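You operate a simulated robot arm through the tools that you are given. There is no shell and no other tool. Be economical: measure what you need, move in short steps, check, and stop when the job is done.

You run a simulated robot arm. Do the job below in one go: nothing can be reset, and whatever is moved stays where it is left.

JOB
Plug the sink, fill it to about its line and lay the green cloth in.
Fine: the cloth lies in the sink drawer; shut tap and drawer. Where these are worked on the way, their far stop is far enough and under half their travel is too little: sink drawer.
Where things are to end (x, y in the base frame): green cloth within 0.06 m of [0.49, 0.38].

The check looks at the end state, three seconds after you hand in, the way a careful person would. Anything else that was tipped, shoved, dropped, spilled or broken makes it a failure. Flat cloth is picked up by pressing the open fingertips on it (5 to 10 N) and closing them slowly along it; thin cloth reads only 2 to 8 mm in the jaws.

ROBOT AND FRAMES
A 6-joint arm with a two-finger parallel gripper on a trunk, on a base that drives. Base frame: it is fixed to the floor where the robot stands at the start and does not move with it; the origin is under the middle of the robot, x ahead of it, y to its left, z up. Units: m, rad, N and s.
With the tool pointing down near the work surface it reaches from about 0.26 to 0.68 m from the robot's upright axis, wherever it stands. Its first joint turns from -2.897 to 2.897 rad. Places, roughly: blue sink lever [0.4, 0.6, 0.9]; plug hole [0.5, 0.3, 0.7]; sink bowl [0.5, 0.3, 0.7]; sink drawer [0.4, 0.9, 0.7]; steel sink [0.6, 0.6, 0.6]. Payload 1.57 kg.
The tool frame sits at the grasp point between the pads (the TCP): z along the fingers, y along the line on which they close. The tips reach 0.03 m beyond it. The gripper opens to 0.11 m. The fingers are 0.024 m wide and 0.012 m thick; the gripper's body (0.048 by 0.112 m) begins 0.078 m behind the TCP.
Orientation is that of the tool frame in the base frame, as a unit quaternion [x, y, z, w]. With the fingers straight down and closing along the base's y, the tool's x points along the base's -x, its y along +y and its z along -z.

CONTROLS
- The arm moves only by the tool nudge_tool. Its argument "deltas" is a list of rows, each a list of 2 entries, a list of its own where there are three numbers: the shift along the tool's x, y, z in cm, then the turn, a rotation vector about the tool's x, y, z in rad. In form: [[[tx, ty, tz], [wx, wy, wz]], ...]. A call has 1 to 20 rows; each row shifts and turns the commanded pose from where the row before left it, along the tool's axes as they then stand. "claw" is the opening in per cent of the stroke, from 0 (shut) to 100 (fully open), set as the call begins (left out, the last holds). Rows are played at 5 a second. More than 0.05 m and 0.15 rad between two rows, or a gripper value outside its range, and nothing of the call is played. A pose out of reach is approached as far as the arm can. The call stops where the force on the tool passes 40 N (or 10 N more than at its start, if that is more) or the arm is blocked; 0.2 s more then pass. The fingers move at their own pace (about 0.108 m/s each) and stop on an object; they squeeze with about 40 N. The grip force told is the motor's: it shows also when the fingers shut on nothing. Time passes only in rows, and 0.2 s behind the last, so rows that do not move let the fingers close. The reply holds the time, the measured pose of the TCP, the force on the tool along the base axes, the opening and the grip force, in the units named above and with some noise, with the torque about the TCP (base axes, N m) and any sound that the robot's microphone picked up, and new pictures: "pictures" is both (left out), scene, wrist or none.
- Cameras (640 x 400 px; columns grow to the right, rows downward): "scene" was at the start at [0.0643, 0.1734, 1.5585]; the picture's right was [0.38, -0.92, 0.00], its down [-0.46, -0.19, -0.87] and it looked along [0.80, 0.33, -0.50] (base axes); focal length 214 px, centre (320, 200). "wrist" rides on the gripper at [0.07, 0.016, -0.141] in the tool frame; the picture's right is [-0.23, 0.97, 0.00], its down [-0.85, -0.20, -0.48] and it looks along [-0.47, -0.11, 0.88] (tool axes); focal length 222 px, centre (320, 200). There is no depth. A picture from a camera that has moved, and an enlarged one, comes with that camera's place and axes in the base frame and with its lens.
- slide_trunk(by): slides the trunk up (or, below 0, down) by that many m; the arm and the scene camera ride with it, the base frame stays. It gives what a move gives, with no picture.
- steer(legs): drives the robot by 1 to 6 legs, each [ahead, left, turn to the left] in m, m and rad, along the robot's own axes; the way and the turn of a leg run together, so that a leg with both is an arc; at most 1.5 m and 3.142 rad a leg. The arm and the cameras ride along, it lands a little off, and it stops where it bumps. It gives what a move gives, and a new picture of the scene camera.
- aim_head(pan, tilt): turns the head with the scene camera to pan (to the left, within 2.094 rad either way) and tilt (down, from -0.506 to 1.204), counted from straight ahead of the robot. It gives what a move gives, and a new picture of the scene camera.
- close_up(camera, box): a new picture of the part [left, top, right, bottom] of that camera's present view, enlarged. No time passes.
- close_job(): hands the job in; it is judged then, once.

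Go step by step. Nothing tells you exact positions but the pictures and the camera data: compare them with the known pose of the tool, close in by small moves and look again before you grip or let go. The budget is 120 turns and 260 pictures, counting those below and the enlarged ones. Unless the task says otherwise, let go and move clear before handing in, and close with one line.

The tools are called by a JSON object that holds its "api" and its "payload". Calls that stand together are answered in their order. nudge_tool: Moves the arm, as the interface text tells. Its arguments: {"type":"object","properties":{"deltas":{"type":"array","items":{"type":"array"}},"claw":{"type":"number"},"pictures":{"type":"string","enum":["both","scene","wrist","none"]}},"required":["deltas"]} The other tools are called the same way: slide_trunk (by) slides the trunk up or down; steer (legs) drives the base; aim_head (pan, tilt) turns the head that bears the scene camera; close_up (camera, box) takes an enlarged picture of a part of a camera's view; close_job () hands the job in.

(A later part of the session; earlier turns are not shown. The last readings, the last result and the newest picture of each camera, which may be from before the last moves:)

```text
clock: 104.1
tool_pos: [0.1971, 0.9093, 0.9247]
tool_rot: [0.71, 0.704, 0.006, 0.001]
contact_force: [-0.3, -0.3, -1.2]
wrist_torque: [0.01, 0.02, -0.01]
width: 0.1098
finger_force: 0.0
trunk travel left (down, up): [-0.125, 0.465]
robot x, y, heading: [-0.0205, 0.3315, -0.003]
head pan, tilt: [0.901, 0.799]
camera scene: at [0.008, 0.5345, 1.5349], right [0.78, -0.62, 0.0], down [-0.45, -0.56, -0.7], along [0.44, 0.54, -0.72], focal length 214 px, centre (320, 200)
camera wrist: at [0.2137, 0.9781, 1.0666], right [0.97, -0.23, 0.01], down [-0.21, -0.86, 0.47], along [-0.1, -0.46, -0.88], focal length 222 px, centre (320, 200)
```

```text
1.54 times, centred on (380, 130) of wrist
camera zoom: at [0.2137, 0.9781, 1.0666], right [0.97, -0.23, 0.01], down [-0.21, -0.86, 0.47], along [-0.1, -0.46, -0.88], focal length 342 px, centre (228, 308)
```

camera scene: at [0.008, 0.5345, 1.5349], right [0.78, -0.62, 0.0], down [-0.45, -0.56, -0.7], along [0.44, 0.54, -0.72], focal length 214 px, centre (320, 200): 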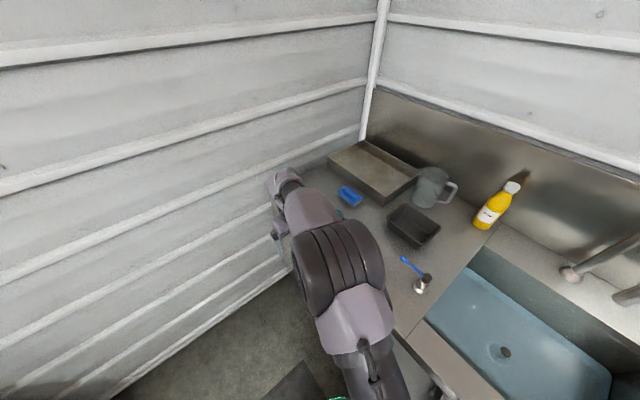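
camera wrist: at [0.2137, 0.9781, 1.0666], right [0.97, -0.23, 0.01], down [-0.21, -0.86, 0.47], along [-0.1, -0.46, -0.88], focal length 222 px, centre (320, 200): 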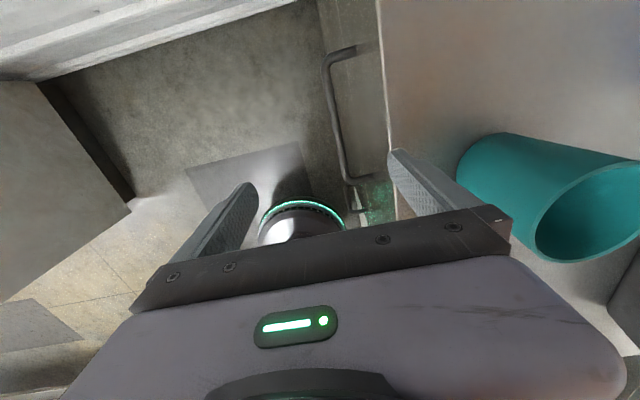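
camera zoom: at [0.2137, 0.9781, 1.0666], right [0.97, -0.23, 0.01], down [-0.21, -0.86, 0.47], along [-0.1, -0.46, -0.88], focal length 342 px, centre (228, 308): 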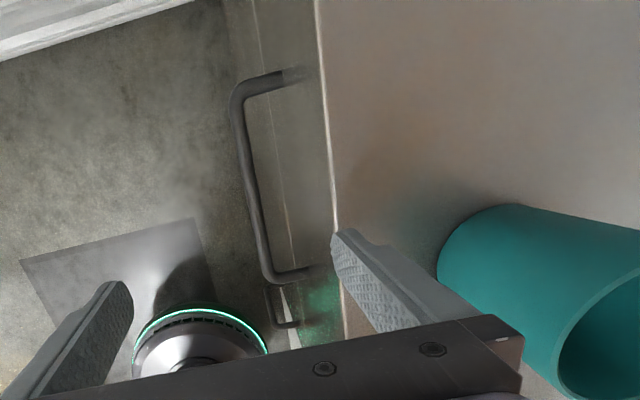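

Counter edge is nearer than thought (x ≈ 0.265), bar at x ≈ 0.227. I'll shift 1.2 cm toward −x, then lower to just above the bar and look again.

{"api": "nudge_tool", "payload": {"deltas": [[[0.5, -1.2, 0], [0, 0, 0]], [[0, 0, 3], [0, 0, 0]], [[0, 0, 3], [0, 0, 0]], [[0, 0, 1.5], [0, 0, 0]], [[0, 0, 0], [0, 0, 0]]], "pictures": "none"}}

{"api": "close_up", "payload": {"camera": "wrist", "box": [240, 0, 500, 240]}}

```text
clock: 105.3
tool_pos: [0.1884, 0.9162, 0.8495]
tool_rot: [0.71, 0.705, 0.005, 0.0]
contact_force: [-0.1, 0.1, -0.4]
wrist_torque: [-0.01, 0.02, -0.01]
width: 0.1101
finger_force: 0.1
trunk travel left (down, up): [-0.125, 0.465]
robot x, y, heading: [-0.024, 0.3354, -0.005]
head pan, tilt: [0.901, 0.799]
```

```text
1.67 times, centred on (370, 120) of wrist
camera zoom: at [0.2031, 0.9846, 0.9915], right [0.97, -0.23, 0.01], down [-0.21, -0.86, 0.47], along [-0.1, -0.46, -0.88], focal length 370 px, centre (237, 333)
```

zoom: 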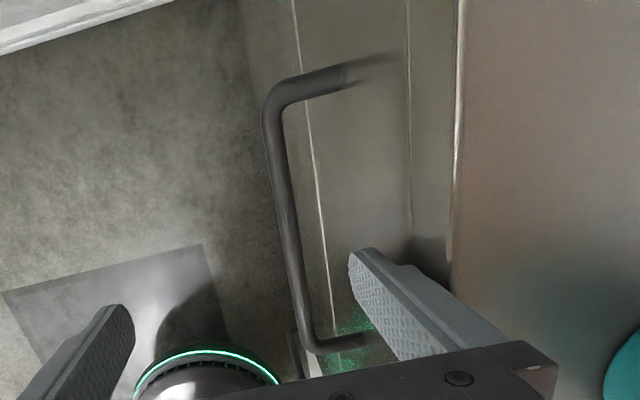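

The finger is well inside the handle loop. Lower it and pull toward −x.

{"api": "nudge_tool", "payload": {"deltas": [[[0, 0, 4], [0, 0, 0]], [[0, 0, 4], [0, 0, 0]], [[0, -1, 0], [0, 0, 0]], [[0, -1.5, 0], [0, 0, 0]], [[0, -2, 0], [0, 0, 0]], [[0, -2, 0], [0, 0, 0]], [[0, -2, 0], [0, 0, 0]], [[0, -2, 0], [0, 0, 0]], [[0, 0, 0], [0, 0, 0]]]}}

```text
clock: 107.3
tool_pos: [0.0828, 0.9161, 0.7677]
tool_rot: [0.71, 0.704, 0.005, 0.001]
contact_force: [-0.2, 0.3, 0.0]
wrist_torque: [0.01, 0.0, 0.04]
width: 0.1101
finger_force: 0.1
trunk travel left (down, up): [-0.125, 0.465]
robot x, y, heading: [-0.0249, 0.3301, -0.004]
head pan, tilt: [0.901, 0.799]
camera scene: at [0.0079, 0.5346, 1.5349], right [0.78, -0.62, 0.0], down [-0.45, -0.56, -0.7], along [0.44, 0.54, -0.72], focal length 214 px, centre (320, 200)
camera wrist: at [0.0982, 0.9845, 0.9101], right [0.97, -0.23, 0.01], down [-0.21, -0.86, 0.47], along [-0.1, -0.46, -0.88], focal length 222 px, centre (320, 200)
```

scene: 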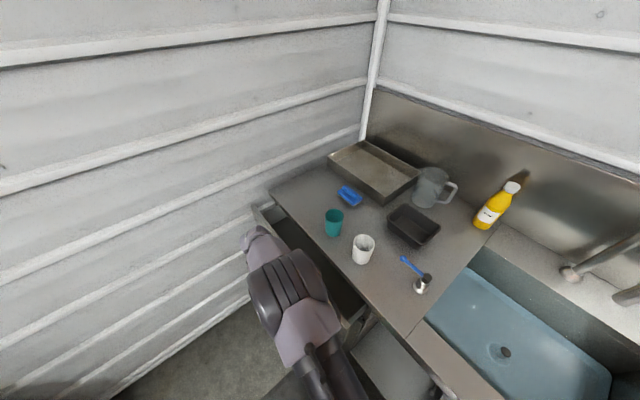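
wrist: 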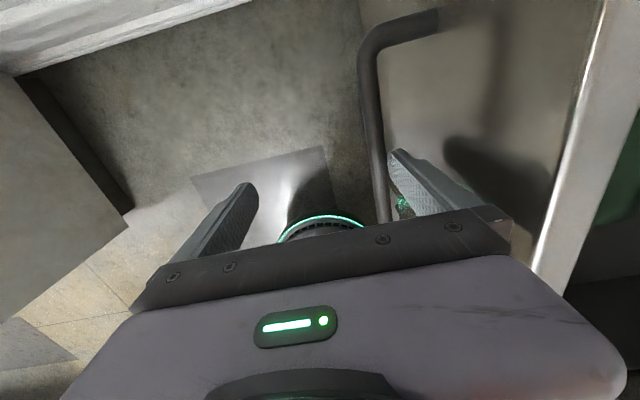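

Drawer is sliding open. Pull further.

{"api": "nudge_tool", "payload": {"deltas": [[[0, -2, 0], [0, 0, 0]], [[0, -2, 0], [0, 0, 0]], [[0, -2, 0], [0, 0, 0]], [[0, -2, 0], [0, 0, 0]], [[0, -2, 0], [0, 0, 0]], [[0, -2, 0], [0, 0, 0]], [[0, -2, 0], [0, 0, 0]], [[0, -2, 0], [0, 0, 0]], [[0, -2, 0], [0, 0, 0]], [[0, 0, 0], [0, 0, 0]]]}}

```text
clock: 109.5
tool_pos: [-0.0831, 0.9342, 0.7673]
tool_rot: [0.707, 0.708, -0.001, 0.0]
contact_force: [0.3, -0.1, -0.5]
wrist_torque: [0.01, -0.01, 0.0]
width: 0.11
finger_force: 0.1
out of reach, approached as far as the arm can: row 8, 9
trunk travel left (down, up): [-0.125, 0.465]
robot x, y, heading: [-0.0224, 0.3325, -0.003]
head pan, tilt: [0.901, 0.799]
camera scene: at [0.008, 0.5346, 1.5349], right [0.78, -0.62, 0.0], down [-0.45, -0.56, -0.7], along [0.44, 0.54, -0.72], focal length 214 px, centre (320, 200)
camera wrist: at [-0.0661, 1.0039, 0.9097], right [0.97, -0.23, 0.0], down [-0.2, -0.85, 0.48], along [-0.11, -0.47, -0.88], focal length 222 px, centre (320, 200)
```

scene: 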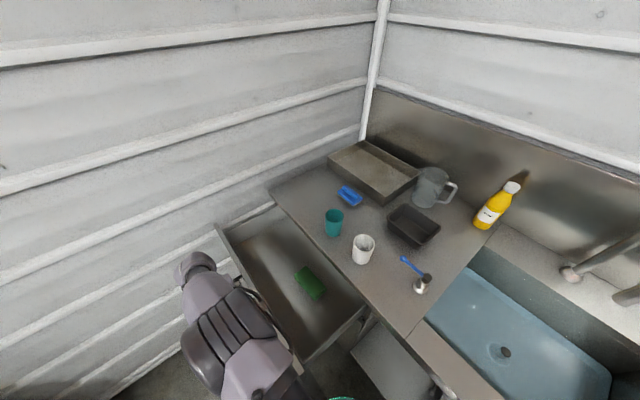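
wrist: 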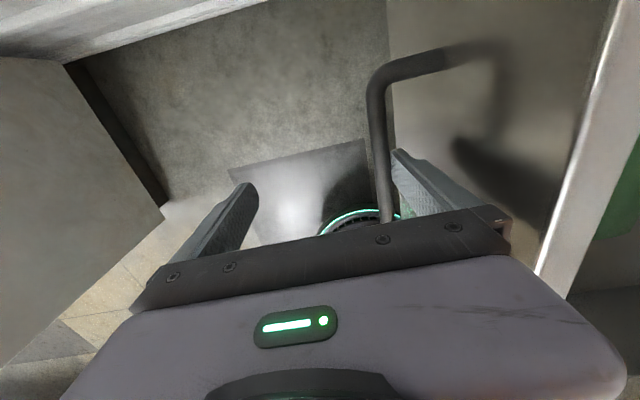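

The drawer is open about 25 cm and the green cloth is visible. Enlarging.

{"api": "close_up", "payload": {"camera": "scene", "box": [230, 200, 390, 360]}}

{"api": "close_up", "payload": {"camera": "scene", "box": [280, 250, 340, 310]}}

```text
2.50 times, centred on (310, 280) of scene
camera zoom: at [0.008, 0.5346, 1.5349], right [0.78, -0.62, 0.0], down [-0.45, -0.56, -0.7], along [0.44, 0.54, -0.72], focal length 536 px, centre (345, 0)
```

zoom: 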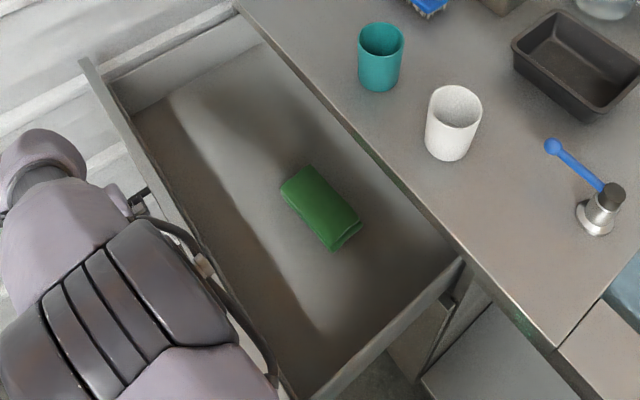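

```text
6.67 times, centred on (310, 280) of scene
camera zoom: at [0.008, 0.5346, 1.5349], right [0.78, -0.62, 0.0], down [-0.45, -0.56, -0.7], along [0.44, 0.54, -0.72], focal length 1430 px, centre (387, -333)
```

zoom: 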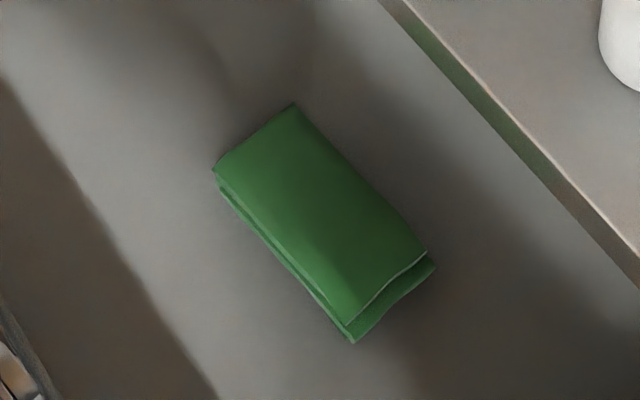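

The cloth is a folded pack, about x 0.17–0.235, y 0.775–0.895, long axis along y. I want more clearance from the counter edge, so I'll pull the drawer another 7 cm by driving back.

{"api": "steer", "payload": {"legs": [[-0.07, 0, 0]]}}

{"api": "close_up", "payload": {"camera": "scene", "box": [230, 200, 390, 360]}}

```text
clock: 110.5
tool_pos: [-0.1533, 0.935, 0.7687]
tool_rot: [0.707, 0.707, -0.001, 0.001]
contact_force: [-0.6, -0.4, -0.1]
wrist_torque: [-0.01, -0.03, -0.02]
width: 0.1101
finger_force: 0.1
trunk travel left (down, up): [-0.125, 0.465]
robot x, y, heading: [-0.0936, 0.3306, -0.003]
head pan, tilt: [0.901, 0.799]
camera scene: at [-0.0631, 0.5349, 1.5349], right [0.78, -0.63, 0.0], down [-0.45, -0.56, -0.7], along [0.44, 0.54, -0.72], focal length 214 px, centre (320, 200)
```

scene: 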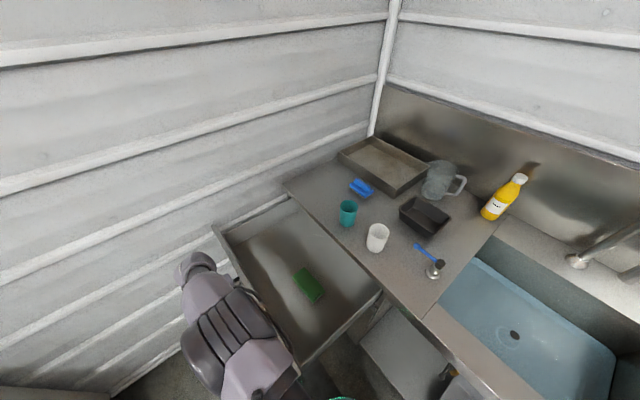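

```text
2.50 times, centred on (310, 280) of scene
camera zoom: at [-0.0631, 0.5349, 1.5349], right [0.78, -0.63, 0.0], down [-0.45, -0.56, -0.7], along [0.44, 0.54, -0.72], focal length 536 px, centre (345, 0)
```

zoom: 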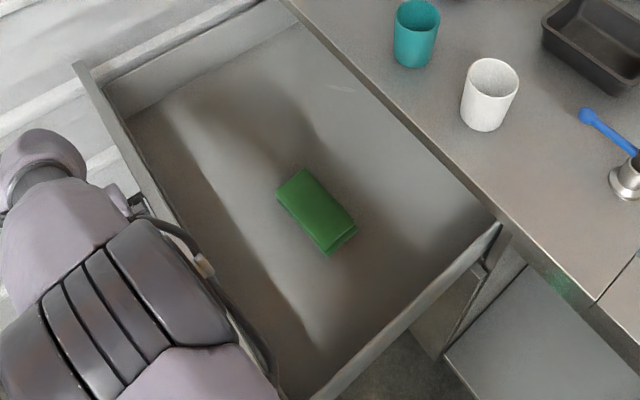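

Drawer is well open. Unhook upward and go above the cloth.

{"api": "nudge_tool", "payload": {"deltas": [[[0, 0.4, 0], [0, 0, 0]], [[0, 0, -4.5], [0, 0, 0]], [[0, 0, -4.5], [0, 0, 0]], [[0, 0, -4.5], [0, 0, 0]], [[0, 0, -4.5], [0, 0, 0]], [[-2, 4, -1], [0, 0, 0]], [[-2, 4, 0], [0, 0, 0]], [[-2, 4, 0], [0, 0, 0]], [[-2, 4, 0], [0, 0, 0]], [[-2, 4, 0], [0, 0, 0]], [[0, 4, 0], [0, 0, 0]], [[0, 4, 0], [0, 0, 0]], [[0, 0, 0], [0, 0, 0]]]}}

{"api": "close_up", "payload": {"camera": "wrist", "box": [200, 60, 460, 260]}}

```text
clock: 113.3
tool_pos: [0.1335, 0.8365, 0.9598]
tool_rot: [0.707, 0.707, -0.001, 0.0]
contact_force: [0.1, 0.5, -0.1]
wrist_torque: [0.02, 0.03, 0.03]
width: 0.1098
finger_force: 0.1
trunk travel left (down, up): [-0.125, 0.465]
robot x, y, heading: [-0.0957, 0.3338, -0.004]
head pan, tilt: [0.901, 0.799]
camera scene: at [-0.0624, 0.5348, 1.5349], right [0.78, -0.63, 0.0], down [-0.45, -0.56, -0.7], along [0.44, 0.54, -0.72], focal length 214 px, centre (320, 200)
camera wrist: at [0.15, 0.9057, 1.1013], right [0.97, -0.23, 0.0], down [-0.2, -0.85, 0.48], along [-0.11, -0.47, -0.88], focal length 222 px, centre (320, 200)
```

scene: 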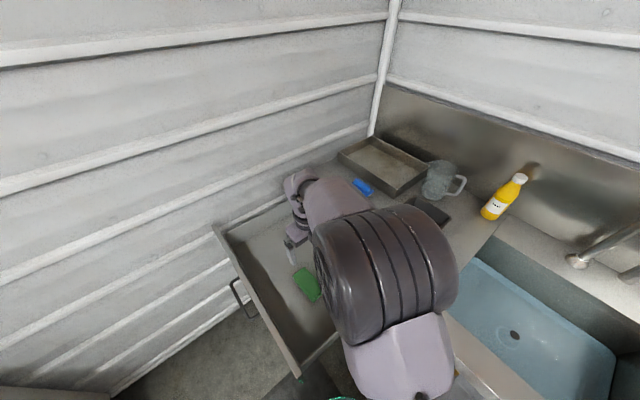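
wrist: 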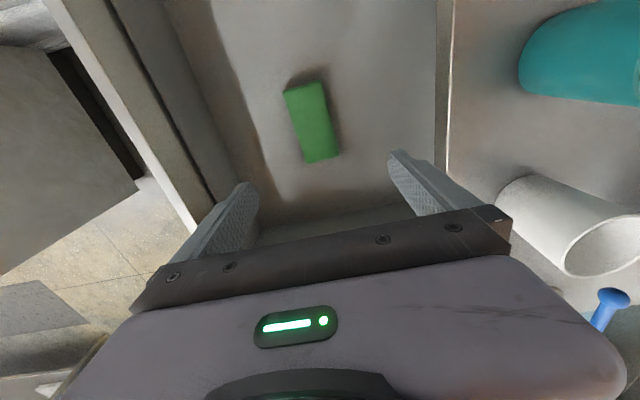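

```text
2.00 times, centred on (330, 160) of wrist
camera zoom: at [0.15, 0.9057, 1.1013], right [0.97, -0.23, 0.0], down [-0.2, -0.85, 0.48], along [-0.11, -0.47, -0.88], focal length 444 px, centre (300, 280)
```

zoom: 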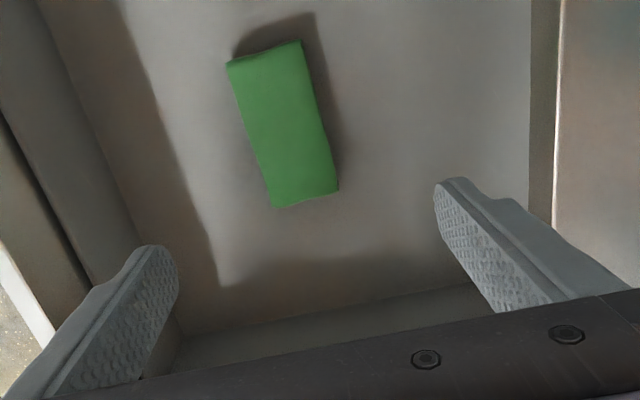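

Cloth centre ≈ (0.122, 0.838), top around z 0.685. Descend over it with open fingers on either side.

{"api": "nudge_tool", "payload": {"deltas": [[[0.1, -1.1, 4], [0, 0, 0]], [[0, 0, 4.5], [0, 0, 0]], [[0, 0, 4.5], [0, 0, 0]], [[0, 0, 4.5], [0, 0, 0]], [[0, 0, 4.0], [0, 0, 0]], [[0, 0, 0], [0, 0, 0]]], "pictures": "wrist"}}

{"api": "close_up", "payload": {"camera": "wrist", "box": [200, 60, 460, 260]}}

```text
clock: 114.7
tool_pos: [0.1224, 0.8352, 0.7431]
tool_rot: [0.707, 0.708, 0.0, 0.0]
contact_force: [0.5, 0.7, -0.2]
wrist_torque: [0.0, -0.01, 0.02]
width: 0.11
finger_force: 0.1
trunk travel left (down, up): [-0.125, 0.465]
robot x, y, heading: [-0.0971, 0.3308, -0.006]
head pan, tilt: [0.901, 0.799]
camera wrist: at [0.1385, 0.9046, 0.8847], right [0.97, -0.23, 0.0], down [-0.2, -0.85, 0.48], along [-0.11, -0.47, -0.88], focal length 222 px, centre (320, 200)
```

wrist: 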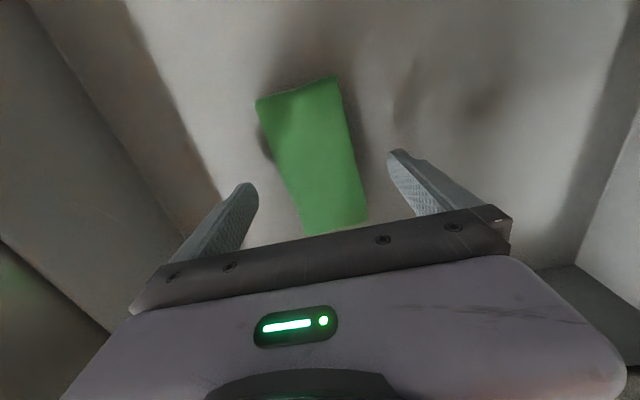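

```text
2.00 times, centred on (330, 160) of wrist
camera zoom: at [0.1385, 0.9046, 0.8847], right [0.97, -0.23, 0.0], down [-0.2, -0.85, 0.48], along [-0.11, -0.47, -0.88], focal length 444 px, centre (300, 280)
```

zoom: 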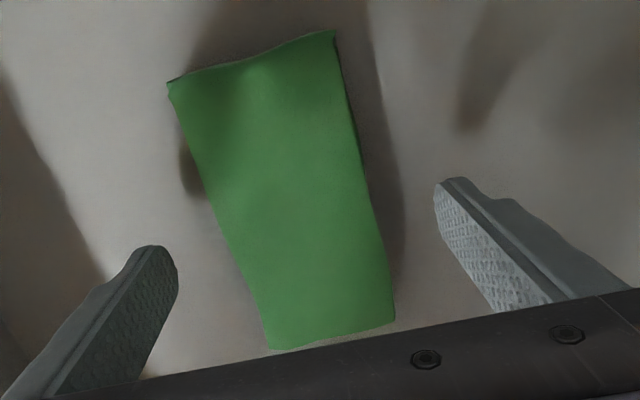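

Centred. Lower until the tips just touch the drawer floor.

{"api": "nudge_tool", "payload": {"deltas": [[[0, 0, 1.5], [0, 0, 0]], [[0, 0, 1], [0, 0, 0]], [[0, 0, 0.4], [0, 0, 0]], [[0, 0, 0.3], [0, 0, 0]], [[0, 0, 0], [0, 0, 0]]], "pictures": "none"}}

{"api": "close_up", "payload": {"camera": "wrist", "box": [200, 60, 460, 260]}}

```text
clock: 115.9
tool_pos: [0.1216, 0.8347, 0.7115]
tool_rot: [0.707, 0.707, 0.0, 0.0]
contact_force: [0.3, -2.4, 13.7]
wrist_torque: [-0.1, -0.06, -0.17]
width: 0.1099
finger_force: 0.0
trunk travel left (down, up): [-0.125, 0.465]
robot x, y, heading: [-0.0949, 0.3312, -0.0]
head pan, tilt: [0.901, 0.799]
```

```text
2.00 times, centred on (330, 160) of wrist
camera zoom: at [0.1374, 0.9045, 0.8534], right [0.97, -0.23, 0.0], down [-0.2, -0.86, 0.48], along [-0.11, -0.47, -0.88], focal length 444 px, centre (300, 280)
```

zoom: 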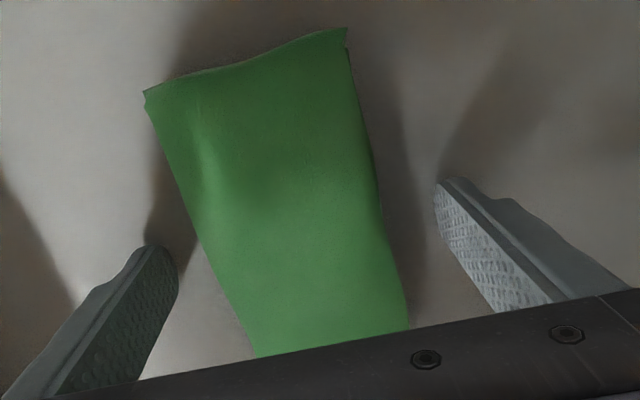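

Touching the floor (14 N). I'll ease to a light press and close slowly in stages.

{"api": "nudge_tool", "payload": {"deltas": [[[0, 0, -0.08], [0, 0, 0]], [[0, 0, 0], [0, 0, 0]]], "claw": 60, "pictures": "none"}}

{"api": "nudge_tool", "payload": {"deltas": [[[0, 0, 0], [0, 0, 0]], [[0, 0, 0], [0, 0, 0]]], "claw": 45, "pictures": "none"}}

{"api": "nudge_tool", "payload": {"deltas": [[[0, 0, 0], [0, 0, 0]], [[0, 0, 0], [0, 0, 0]]], "claw": 30, "pictures": "none"}}

{"api": "close_up", "payload": {"camera": "wrist", "box": [200, 60, 460, 260]}}

```text
clock: 116.5
tool_pos: [0.1202, 0.8351, 0.7122]
tool_rot: [0.707, 0.708, 0.001, 0.0]
contact_force: [-0.5, -0.3, 11.4]
wrist_torque: [0.11, -0.06, 0.09]
width: 0.0678
finger_force: 1.4
trunk travel left (down, up): [-0.125, 0.465]
robot x, y, heading: [-0.0951, 0.3318, 0.0]
head pan, tilt: [0.901, 0.799]
```

```text
clock: 117.1
tool_pos: [0.1197, 0.8359, 0.7111]
tool_rot: [0.707, 0.708, 0.0, 0.0]
contact_force: [1.3, -0.2, 11.5]
wrist_torque: [0.15, -0.19, -0.05]
width: 0.061
finger_force: 39.6
trunk travel left (down, up): [-0.125, 0.465]
robot x, y, heading: [-0.0973, 0.3309, -0.006]
head pan, tilt: [0.901, 0.799]
```

```text
clock: 117.7
tool_pos: [0.1187, 0.8352, 0.7116]
tool_rot: [0.706, 0.708, 0.0, 0.0]
contact_force: [0.8, 0.6, 11.9]
wrist_torque: [0.12, -0.25, -0.04]
width: 0.061
finger_force: 40.1
trunk travel left (down, up): [-0.125, 0.465]
robot x, y, heading: [-0.0948, 0.33, -0.009]
head pan, tilt: [0.901, 0.799]
```

```text
2.00 times, centred on (330, 160) of wrist
camera zoom: at [0.1368, 0.9047, 0.8533], right [0.97, -0.23, 0.0], down [-0.2, -0.85, 0.48], along [-0.11, -0.47, -0.88], focal length 444 px, centre (300, 280)
```

zoom: 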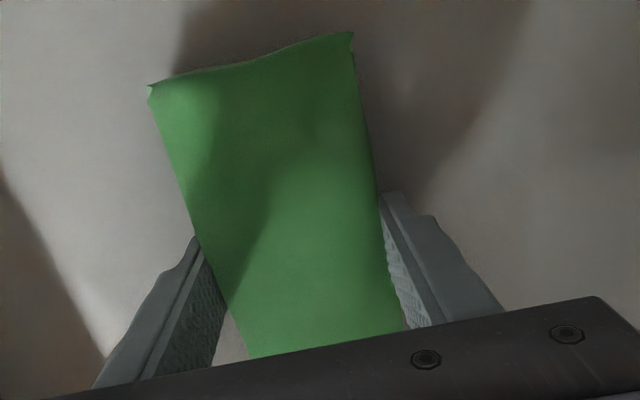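

The fingers hold the pack firmly at 61 mm width. Lift gently and check.

{"api": "nudge_tool", "payload": {"deltas": [[[0, 0, -1], [0, 0, 0]], [[0, 0, -2], [0, 0, 0]], [[0, 0, -3], [0, 0, 0]], [[0, 0, -3], [0, 0, 0]], [[0, 0, 0], [0, 0, 0]]], "claw": 25}}

```text
clock: 118.9
tool_pos: [0.1211, 0.8352, 0.8023]
tool_rot: [0.707, 0.707, -0.001, 0.001]
contact_force: [0.2, 0.2, -0.3]
wrist_torque: [-0.02, -0.02, -0.01]
width: 0.061
finger_force: 40.1
trunk travel left (down, up): [-0.125, 0.465]
robot x, y, heading: [-0.0946, 0.3344, -0.006]
head pan, tilt: [0.901, 0.799]
camera scene: at [-0.0623, 0.5349, 1.5349], right [0.78, -0.63, 0.0], down [-0.45, -0.56, -0.7], along [0.44, 0.54, -0.72], focal length 214 px, centre (320, 200)
camera wrist: at [0.1382, 0.9054, 0.9438], right [0.97, -0.23, 0.0], down [-0.2, -0.85, 0.48], along [-0.11, -0.47, -0.88], focal length 222 px, centre (320, 200)
```

scene: 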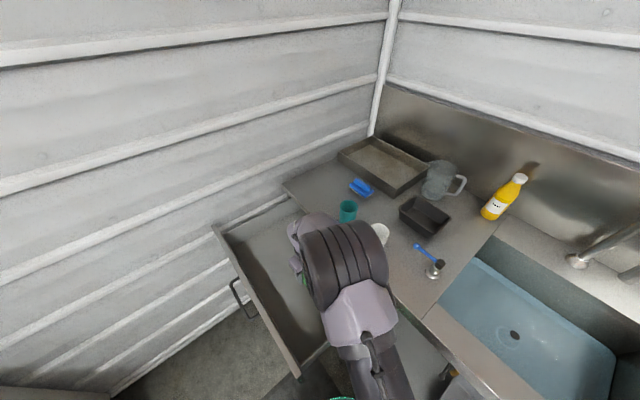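
wrist: 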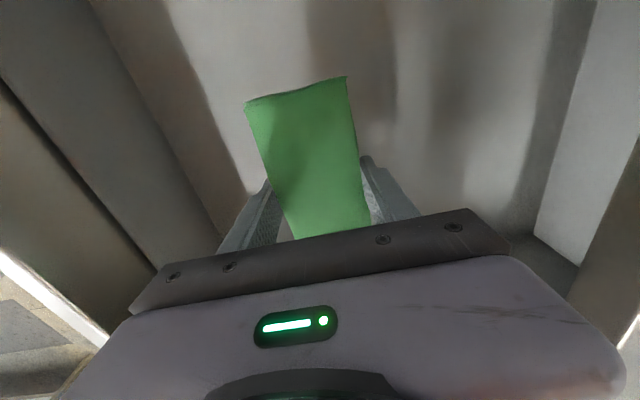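

Cloth held. Raise it clear of the cups, then turn the gripper back so the camera side faces me.

{"api": "nudge_tool", "payload": {"deltas": [[[0, 0, -4.5], [0, 0, 0]], [[0, 0, -4.5], [0, 0, 0]], [[0, 0, -4.5], [0, 0, 0]], [[0, 0, -4.5], [0, 0, 0]], [[0, 0, -4.5], [0, 0, 0]], [[0, 0, -4.5], [0, 0, 0]], [[0, 0, 0], [0, 0, -0.15]], [[0, 0, 0], [0, 0, -0.15]], [[0, 0, 0], [0, 0, -0.15]], [[0, 0, 0], [0, 0, -0.15]], [[0, 0, 0], [0, 0, -0.15]], [[0, 0, 0], [0, 0, -0.15]], [[0, 0, 0], [0, 0, -0.15]], [[0, 0, 0], [0, 0, -0.15]], [[0, 0, 0], [0, 0, -0.15]], [[0, 0, 0], [0, 0, -0.15]], [[0, 0, 0], [0, 0, -0.07]], [[0, 0, 0], [0, 0, 0]]], "pictures": "wrist"}}

```text
clock: 122.7
tool_pos: [0.1201, 0.8369, 1.0729]
tool_rot: [0.0, 1.0, -0.001, 0.0]
contact_force: [-0.1, 0.0, -0.7]
wrist_torque: [-0.01, 0.0, -0.02]
width: 0.061
finger_force: 40.2
trunk travel left (down, up): [-0.125, 0.465]
robot x, y, heading: [-0.0938, 0.3354, -0.005]
head pan, tilt: [0.901, 0.799]
camera wrist: at [0.0514, 0.8526, 1.2136], right [0.23, 0.97, 0.0], down [0.86, -0.2, 0.48], along [0.47, -0.11, -0.88], focal length 222 px, centre (320, 200)
```

wrist: 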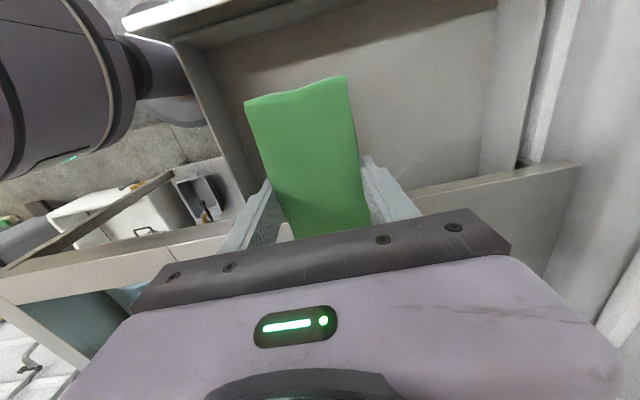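

Carry it straight over to the sink.

{"api": "nudge_tool", "payload": {"deltas": [[[-2.81, -3.52, 0], [0, 0, 0]], [[-2.81, -3.52, 0], [0, 0, 0]], [[-2.81, -3.52, 0], [0, 0, 0]], [[-2.81, -3.52, 0], [0, 0, 0]], [[-2.81, -3.52, 0], [0, 0, 0]], [[-2.81, -3.52, 0], [0, 0, 0]], [[-2.81, -3.52, 0], [0, 0, 0]], [[-2.81, -3.52, 0], [0, 0, 0]], [[-2.81, -3.52, 0], [0, 0, 0]], [[-2.81, -3.52, 0], [0, 0, 0]], [[-2.81, -3.52, 0], [0, 0, 0]], [[-2.81, -3.52, 0], [0, 0, 0]], [[-2.81, -3.52, 0], [0, 0, 0]], [[0, 0, 0], [0, 0, 0]]]}}

{"api": "close_up", "payload": {"camera": "wrist", "box": [120, 0, 560, 260]}}

```text
clock: 125.7
tool_pos: [0.487, 0.3775, 1.0732]
tool_rot: [0.002, 1.0, -0.001, -0.001]
contact_force: [0.3, 0.2, -0.1]
wrist_torque: [-0.01, 0.01, -0.01]
width: 0.061
finger_force: 39.4
trunk travel left (down, up): [-0.125, 0.465]
robot x, y, heading: [-0.0934, 0.3363, -0.01]
head pan, tilt: [0.901, 0.799]
camera scene: at [-0.0624, 0.535, 1.5349], right [0.78, -0.63, 0.0], down [-0.45, -0.56, -0.7], along [0.44, 0.54, -0.72], focal length 214 px, centre (320, 200)
camera wrist: at [0.418, 0.3938, 1.2142], right [0.23, 0.97, 0.0], down [0.86, -0.2, 0.48], along [0.47, -0.11, -0.88], focal length 222 px, centre (320, 200)
```

scene: 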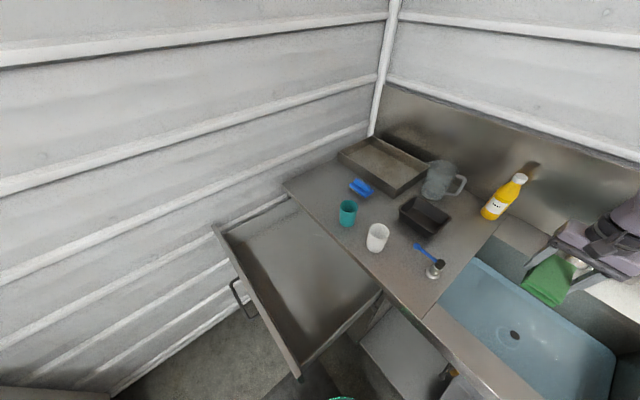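
wrist: 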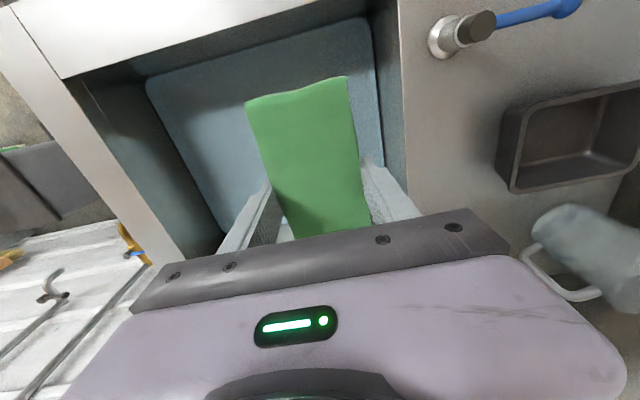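

```text
1.45 times, centred on (340, 130) of wrist
camera zoom: at [0.418, 0.3938, 1.2142], right [0.23, 0.97, 0.0], down [0.86, -0.2, 0.48], along [0.47, -0.11, -0.88], focal length 323 px, centre (291, 302)
```

zoom: 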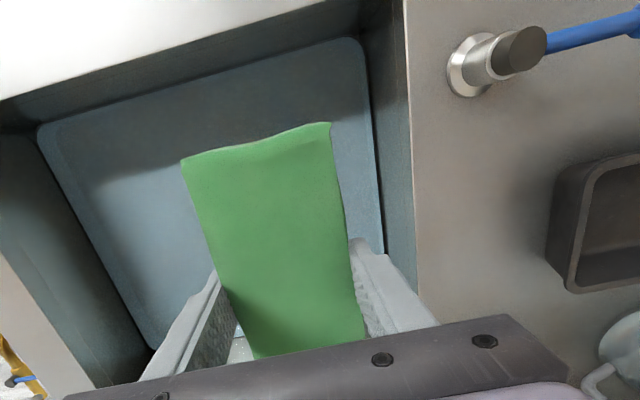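

Positioned at (0.487, 0.378). Lowering into the water.

{"api": "nudge_tool", "payload": {"deltas": [[[0, 0, 4.5], [0, 0, 0]], [[0, 0, 4.5], [0, 0, 0]], [[0, 0, 4.5], [0, 0, 0]], [[0, 0, 4.5], [0, 0, 0]], [[0, 0, 4], [0, 0, 0]], [[0, 0, 3], [0, 0, 0]], [[0, 0, 2], [0, 0, 0]], [[0, 0, 2], [0, 0, 0]], [[0, 0, 2], [0, 0, 0]], [[0, 0, 1.5], [0, 0, 0]], [[0, 0, 0], [0, 0, 0]]]}}

```text
clock: 128.1
tool_pos: [0.4839, 0.3767, 0.7493]
tool_rot: [0.001, 1.0, -0.001, 0.001]
contact_force: [0.7, 0.4, -1.5]
wrist_torque: [-0.04, -0.01, 0.0]
width: 0.061
finger_force: 40.2
trunk travel left (down, up): [-0.125, 0.465]
robot x, y, heading: [-0.0978, 0.3355, -0.007]
head pan, tilt: [0.901, 0.799]
camera scene: at [-0.0623, 0.5349, 1.5349], right [0.78, -0.63, 0.0], down [-0.45, -0.56, -0.7], along [0.44, 0.54, -0.72], focal length 214 px, centre (320, 200)
camera wrist: at [0.4154, 0.3933, 0.8892], right [0.23, 0.97, 0.0], down [0.86, -0.2, 0.48], along [0.47, -0.11, -0.88], focal length 222 px, centre (320, 200)
```

scene: 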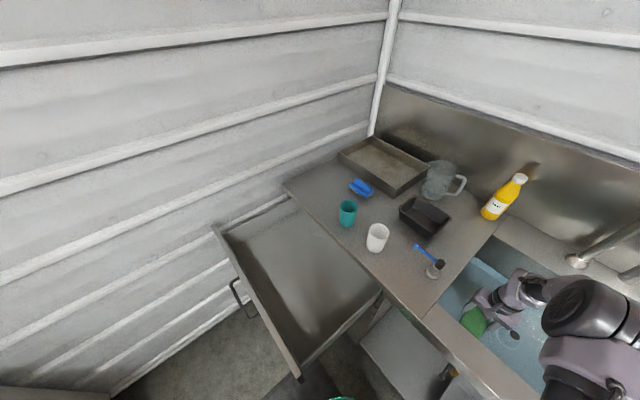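
wrist: 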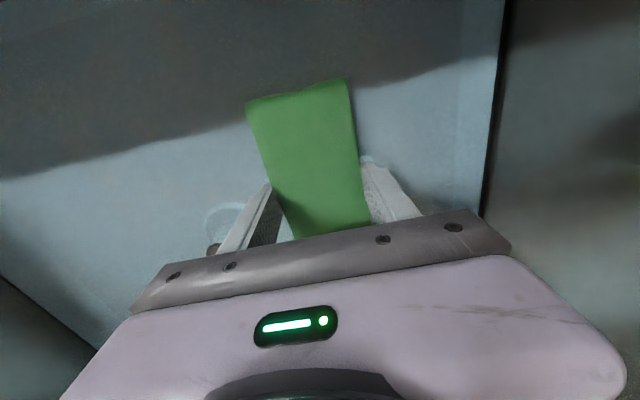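

Lower another 1.5 cm to the sink floor, then release gently.

{"api": "nudge_tool", "payload": {"deltas": [[[0, 0, 0.8], [0, 0, 0]], [[0, 0, 0.6], [0, 0, 0]], [[0, 0, 0], [0, 0, 0]]], "pictures": "none"}}

{"api": "nudge_tool", "payload": {"deltas": [[[0, 0, 0], [0, 0, 0]], [[0, 0, 0], [0, 0, 0]], [[0, 0, 0], [0, 0, 0]]], "claw": 75, "pictures": "wrist"}}

```text
clock: 128.9
tool_pos: [0.4849, 0.3781, 0.7341]
tool_rot: [0.0, 1.0, -0.001, 0.0]
contact_force: [0.6, -0.4, -0.1]
wrist_torque: [-0.01, -0.01, -0.01]
width: 0.0608
finger_force: 39.6
trunk travel left (down, up): [-0.125, 0.465]
robot x, y, heading: [-0.0945, 0.3348, -0.004]
head pan, tilt: [0.901, 0.799]
```

```text
clock: 129.7
tool_pos: [0.4852, 0.3783, 0.7332]
tool_rot: [0.001, 1.0, 0.0, 0.0]
contact_force: [-0.2, -0.3, 0.3]
wrist_torque: [-0.01, 0.0, -0.01]
width: 0.0823
finger_force: 0.1
trunk travel left (down, up): [-0.125, 0.465]
robot x, y, heading: [-0.0931, 0.3327, -0.006]
head pan, tilt: [0.901, 0.799]
camera wrist: at [0.4159, 0.3945, 0.8749], right [0.23, 0.97, 0.0], down [0.86, -0.2, 0.48], along [0.47, -0.11, -0.88], focal length 222 px, centre (320, 200)
```

wrist: 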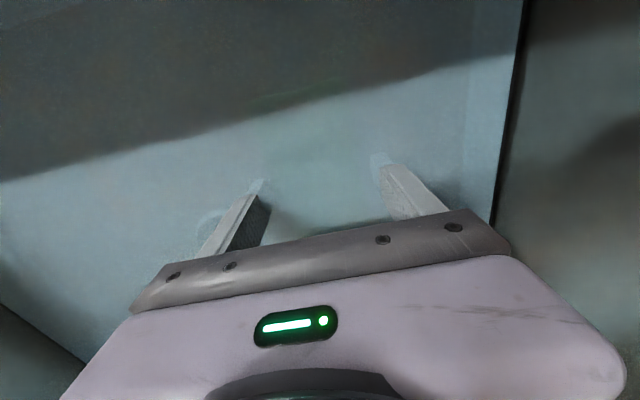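

Released; the cloth has sunk below the surface (only faintly visible). Rising to check.

{"api": "nudge_tool", "payload": {"deltas": [[[0, 0, -2], [0, 0, 0]], [[0, 0, -3], [0, 0, 0]], [[0, 0, -4.5], [0, 0, 0]], [[0, 0, -4.5], [0, 0, 0]], [[0, 0, -4.5], [0, 0, 0]], [[0, 0, -4.5], [0, 0, 0]], [[0, 0, -4.5], [0, 0, 0]], [[2, 0, -4], [0, 0, 0]], [[3, 0, -2], [0, 0, 0]]]}}

{"api": "close_up", "payload": {"camera": "wrist", "box": [120, 0, 480, 240]}}

{"api": "close_up", "payload": {"camera": "scene", "box": [420, 240, 640, 400]}}

```text
clock: 131.7
tool_pos: [0.4322, 0.3747, 1.07]
tool_rot: [0.001, 1.0, -0.001, 0.0]
contact_force: [1.0, -0.1, -0.6]
wrist_torque: [0.0, 0.0, 0.03]
width: 0.0826
finger_force: 0.1
trunk travel left (down, up): [-0.125, 0.465]
robot x, y, heading: [-0.0915, 0.3321, -0.003]
head pan, tilt: [0.901, 0.799]
camera scene: at [-0.0632, 0.5349, 1.5349], right [0.78, -0.63, 0.0], down [-0.45, -0.56, -0.7], along [0.44, 0.54, -0.72], focal length 214 px, centre (320, 200)
camera wrist: at [0.3636, 0.3908, 1.2105], right [0.23, 0.97, 0.0], down [0.86, -0.2, 0.48], along [0.47, -0.11, -0.88], focal length 222 px, centre (320, 200)
```

scene: 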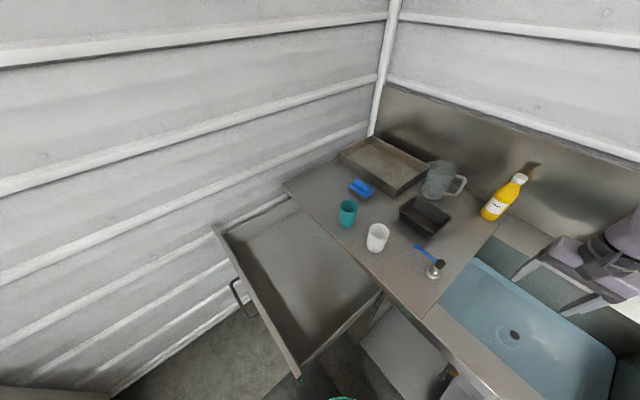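
wrist: 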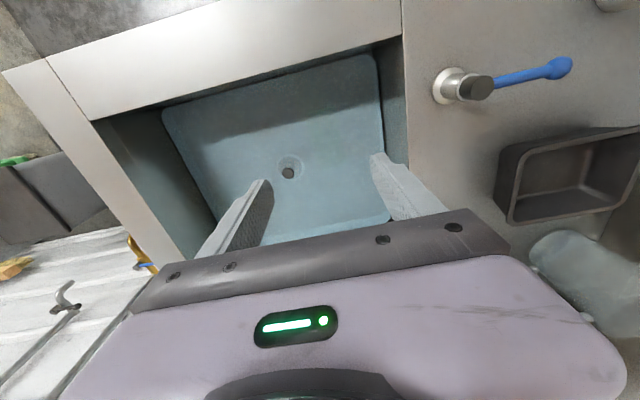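

```text
1.67 times, centred on (300, 120) of wrist
camera zoom: at [0.3636, 0.3908, 1.2105], right [0.23, 0.97, 0.0], down [0.86, -0.2, 0.48], along [0.47, -0.11, -0.88], focal length 370 px, centre (353, 333)
```

zoom: 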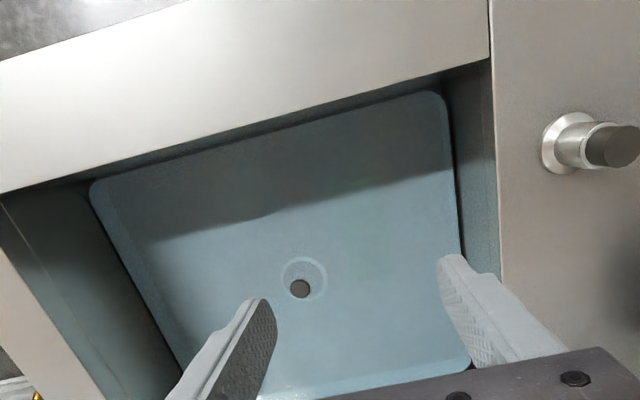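

```text
2.50 times, centred on (530, 320) of scene
camera zoom: at [-0.0632, 0.5349, 1.5349], right [0.78, -0.63, 0.0], down [-0.45, -0.56, -0.7], along [0.44, 0.54, -0.72], focal length 536 px, centre (-205, -100)
```

zoom: 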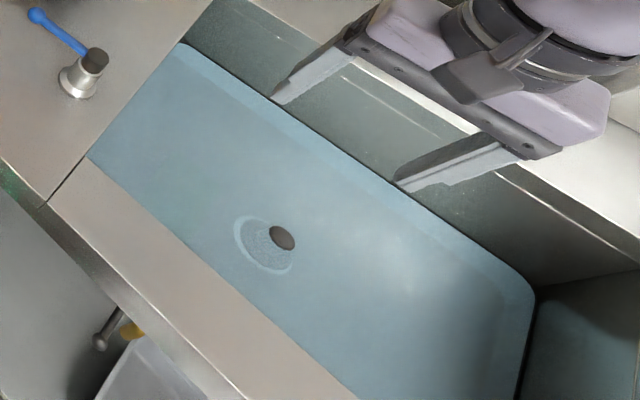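

{"api": "close_up", "payload": {"camera": "wrist", "box": [280, 90, 380, 190]}}

{"api": "close_up", "payload": {"camera": "scene", "box": [455, 265, 555, 345]}}

```text
4.00 times, centred on (330, 140) of wrist
camera zoom: at [0.3636, 0.3908, 1.2105], right [0.23, 0.97, 0.0], down [0.86, -0.2, 0.48], along [0.47, -0.11, -0.88], focal length 888 px, centre (280, 440)
```

zoom: 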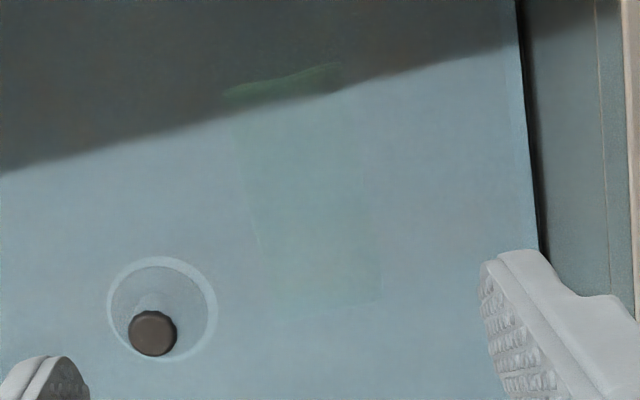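

```text
5.00 times, centred on (505, 305) of scene
camera zoom: at [-0.0632, 0.5349, 1.5349], right [0.78, -0.63, 0.0], down [-0.45, -0.56, -0.7], along [0.44, 0.54, -0.72], focal length 1072 px, centre (-605, -325)
```

zoom: 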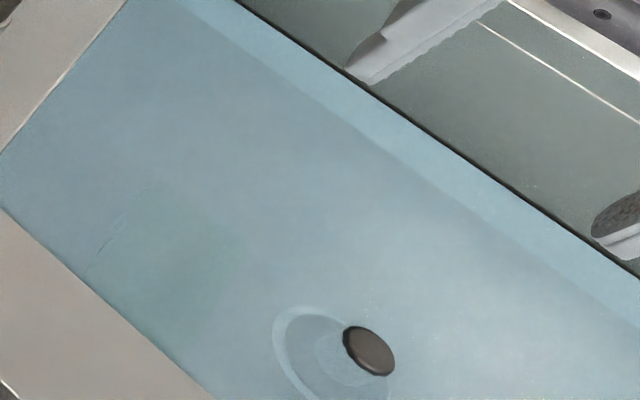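

The cloth lies on the sink floor at about (0.48, 0.375), plug and level fine. Next, shut the drawer by pushing its handle bar with closed fingers; first go around over the drawer.

{"api": "nudge_tool", "payload": {"deltas": [[[2.8, 3.6, 0], [0, 0, 0]], [[2.8, 3.6, 0], [0, 0, 0]], [[2.8, 3.6, 0], [0, 0, 0]], [[2.8, 3.6, 0], [0, 0, 0]], [[2.8, 3.6, 0], [0, 0, 0]], [[2.8, 3.6, 0], [0, 0, 0]], [[2.8, 3.6, 0], [0, 0, 0]], [[2.8, 3.6, 0], [0, 0, 0]], [[2.8, 3.6, 0], [0, 0, 0]], [[2.8, 3.6, 0], [0, 0, 0]], [[2.8, 3.6, 0], [0, 0, 0]], [[2.8, 3.6, 0], [0, 0, 0]]], "claw": 0, "pictures": "none"}}

{"api": "nudge_tool", "payload": {"deltas": [[[4, 1.5, 0], [0, 0, 0]], [[4, 1.5, 0], [0, 0, 0]], [[4, 1.5, 0], [0, 0, 0]], [[4, 1.5, 0], [0, 0, 0]], [[4, 1, 0], [0, 0, 0]], [[4, 1, 0], [0, 0, 0]], [[2.6, 1, 0], [0, 0, 0]], [[0, 0, 0], [0, 0, 0]]], "pictures": "both"}}

```text
clock: 134.3
tool_pos: [0.0999, 0.8135, 1.0673]
tool_rot: [0.001, 1.0, -0.001, 0.0]
contact_force: [0.1, 0.3, -0.5]
wrist_torque: [-0.04, 0.01, -0.03]
width: 0.0
finger_force: 21.3
trunk travel left (down, up): [-0.125, 0.465]
robot x, y, heading: [-0.0955, 0.3333, -0.005]
head pan, tilt: [0.901, 0.799]
```

```text
clock: 136.1
tool_pos: [-0.1675, 0.9, 1.0713]
tool_rot: [0.0, 1.0, 0.0, 0.0]
contact_force: [0.3, -0.1, -0.3]
wrist_torque: [0.01, 0.05, 0.02]
width: 0.0001
finger_force: 21.6
trunk travel left (down, up): [-0.125, 0.465]
robot x, y, heading: [-0.0953, 0.3338, -0.003]
head pan, tilt: [0.901, 0.799]
camera scene: at [-0.0623, 0.5348, 1.5349], right [0.78, -0.63, 0.0], down [-0.45, -0.56, -0.7], along [0.44, 0.54, -0.72], focal length 214 px, centre (320, 200)
camera wrist: at [-0.2367, 0.9167, 1.2122], right [0.23, 0.97, 0.0], down [0.85, -0.2, 0.48], along [0.47, -0.11, -0.88], focal length 222 px, centre (320, 200)
```

scene: 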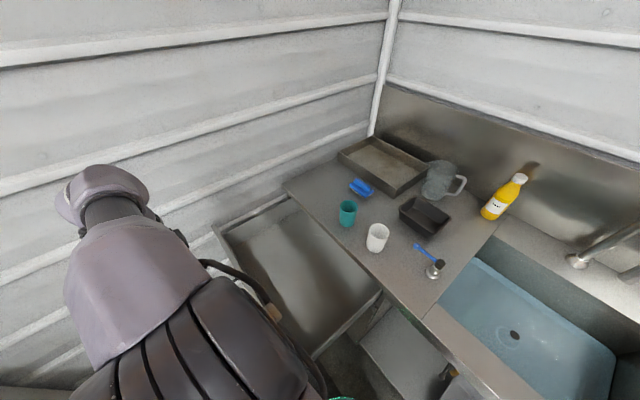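
wrist: 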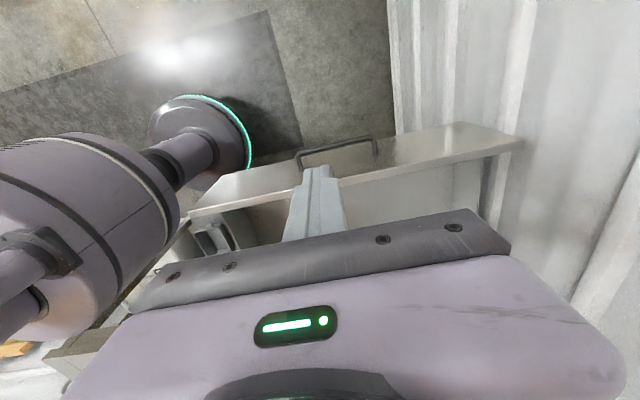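

Bar is at x ≈ −0.11, y ≈ 0.92. Descend in front of it and push gently toward +x.

{"api": "nudge_tool", "payload": {"deltas": [[[0, 1.5, 4.3], [0, 0, 0]], [[0, 0, 4.4], [0, 0, 0]], [[0, 0, 4.4], [0, 0, 0]], [[0, 0, 4.4], [0, 0, 0]], [[0, 0, 4.4], [0, 0, 0]], [[0, 0, 4.4], [0, 0, 0]], [[0, 0, 4.2], [0, 0, 0]], [[0, 0, 0], [0, 0, 0]]], "pictures": "wrist"}}

```text
clock: 137.9
tool_pos: [-0.1675, 0.9157, 0.7662]
tool_rot: [0.001, 1.0, -0.001, 0.0]
contact_force: [0.2, 0.1, 0.1]
wrist_torque: [0.05, -0.01, -0.01]
width: 0.0
finger_force: 21.4
trunk travel left (down, up): [-0.125, 0.465]
robot x, y, heading: [-0.0948, 0.3318, -0.007]
head pan, tilt: [0.901, 0.799]
camera wrist: at [-0.2361, 0.9318, 0.9075], right [0.23, 0.97, 0.0], down [0.86, -0.2, 0.48], along [0.47, -0.11, -0.88], focal length 222 px, centre (320, 200)
```

wrist: 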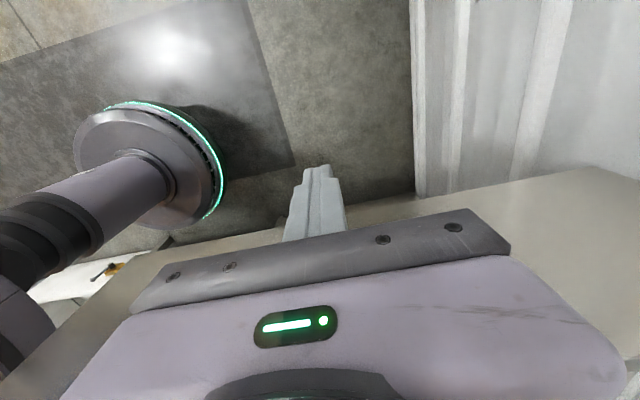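

{"api": "nudge_tool", "payload": {"deltas": [[[-2, 0, 0], [0, 0, 0]], [[-2, 0, 0], [0, 0, 0]], [[-2, 0, 0], [0, 0, 0]], [[-2.5, 0, 0], [0, 0, 0]], [[-2.5, 0, 0], [0, 0, 0]], [[-2.5, 0, 0], [0, 0, 0]], [[-2.5, 0, 0], [0, 0, 0]], [[-2.5, 0, 0], [0, 0, 0]], [[-2.5, 0, 0], [0, 0, 0]], [[-2.5, 0, 0], [0, 0, 0]], [[-2.5, 0, 0], [0, 0, 0]], [[-2.5, 0, 0], [0, 0, 0]], [[-2, 0, 0], [0, 0, 0]], [[-2, 0, 0], [0, 0, 0]], [[-1.5, 0, 0], [0, 0, 0]], [[0, 0, 0], [0, 0, 0]]]}}

```text
clock: 141.3
tool_pos: [0.1746, 0.9149, 0.7634]
tool_rot: [0.001, 1.0, -0.001, 0.0]
contact_force: [0.3, -0.3, 0.4]
wrist_torque: [-0.03, -0.01, -0.02]
width: 0.0002
finger_force: 21.4
trunk travel left (down, up): [-0.125, 0.465]
robot x, y, heading: [-0.0902, 0.3346, -0.006]
head pan, tilt: [0.901, 0.799]
camera scene: at [-0.0624, 0.5349, 1.5349], right [0.78, -0.63, 0.0], down [-0.45, -0.56, -0.7], along [0.44, 0.54, -0.72], focal length 214 px, centre (320, 200)
camera wrist: at [0.1046, 0.9315, 0.9039], right [0.23, 0.97, 0.0], down [0.86, -0.2, 0.48], along [0.47, -0.11, -0.88], focal length 222 px, centre (320, 200)
```

scene: 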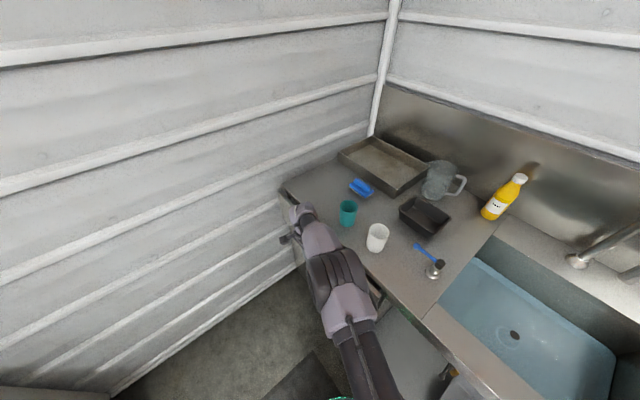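
wrist: 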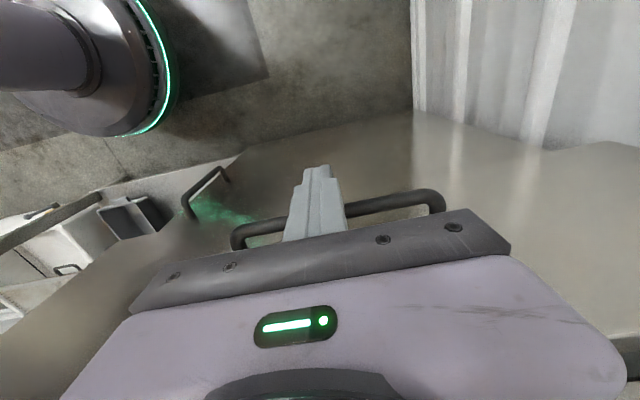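

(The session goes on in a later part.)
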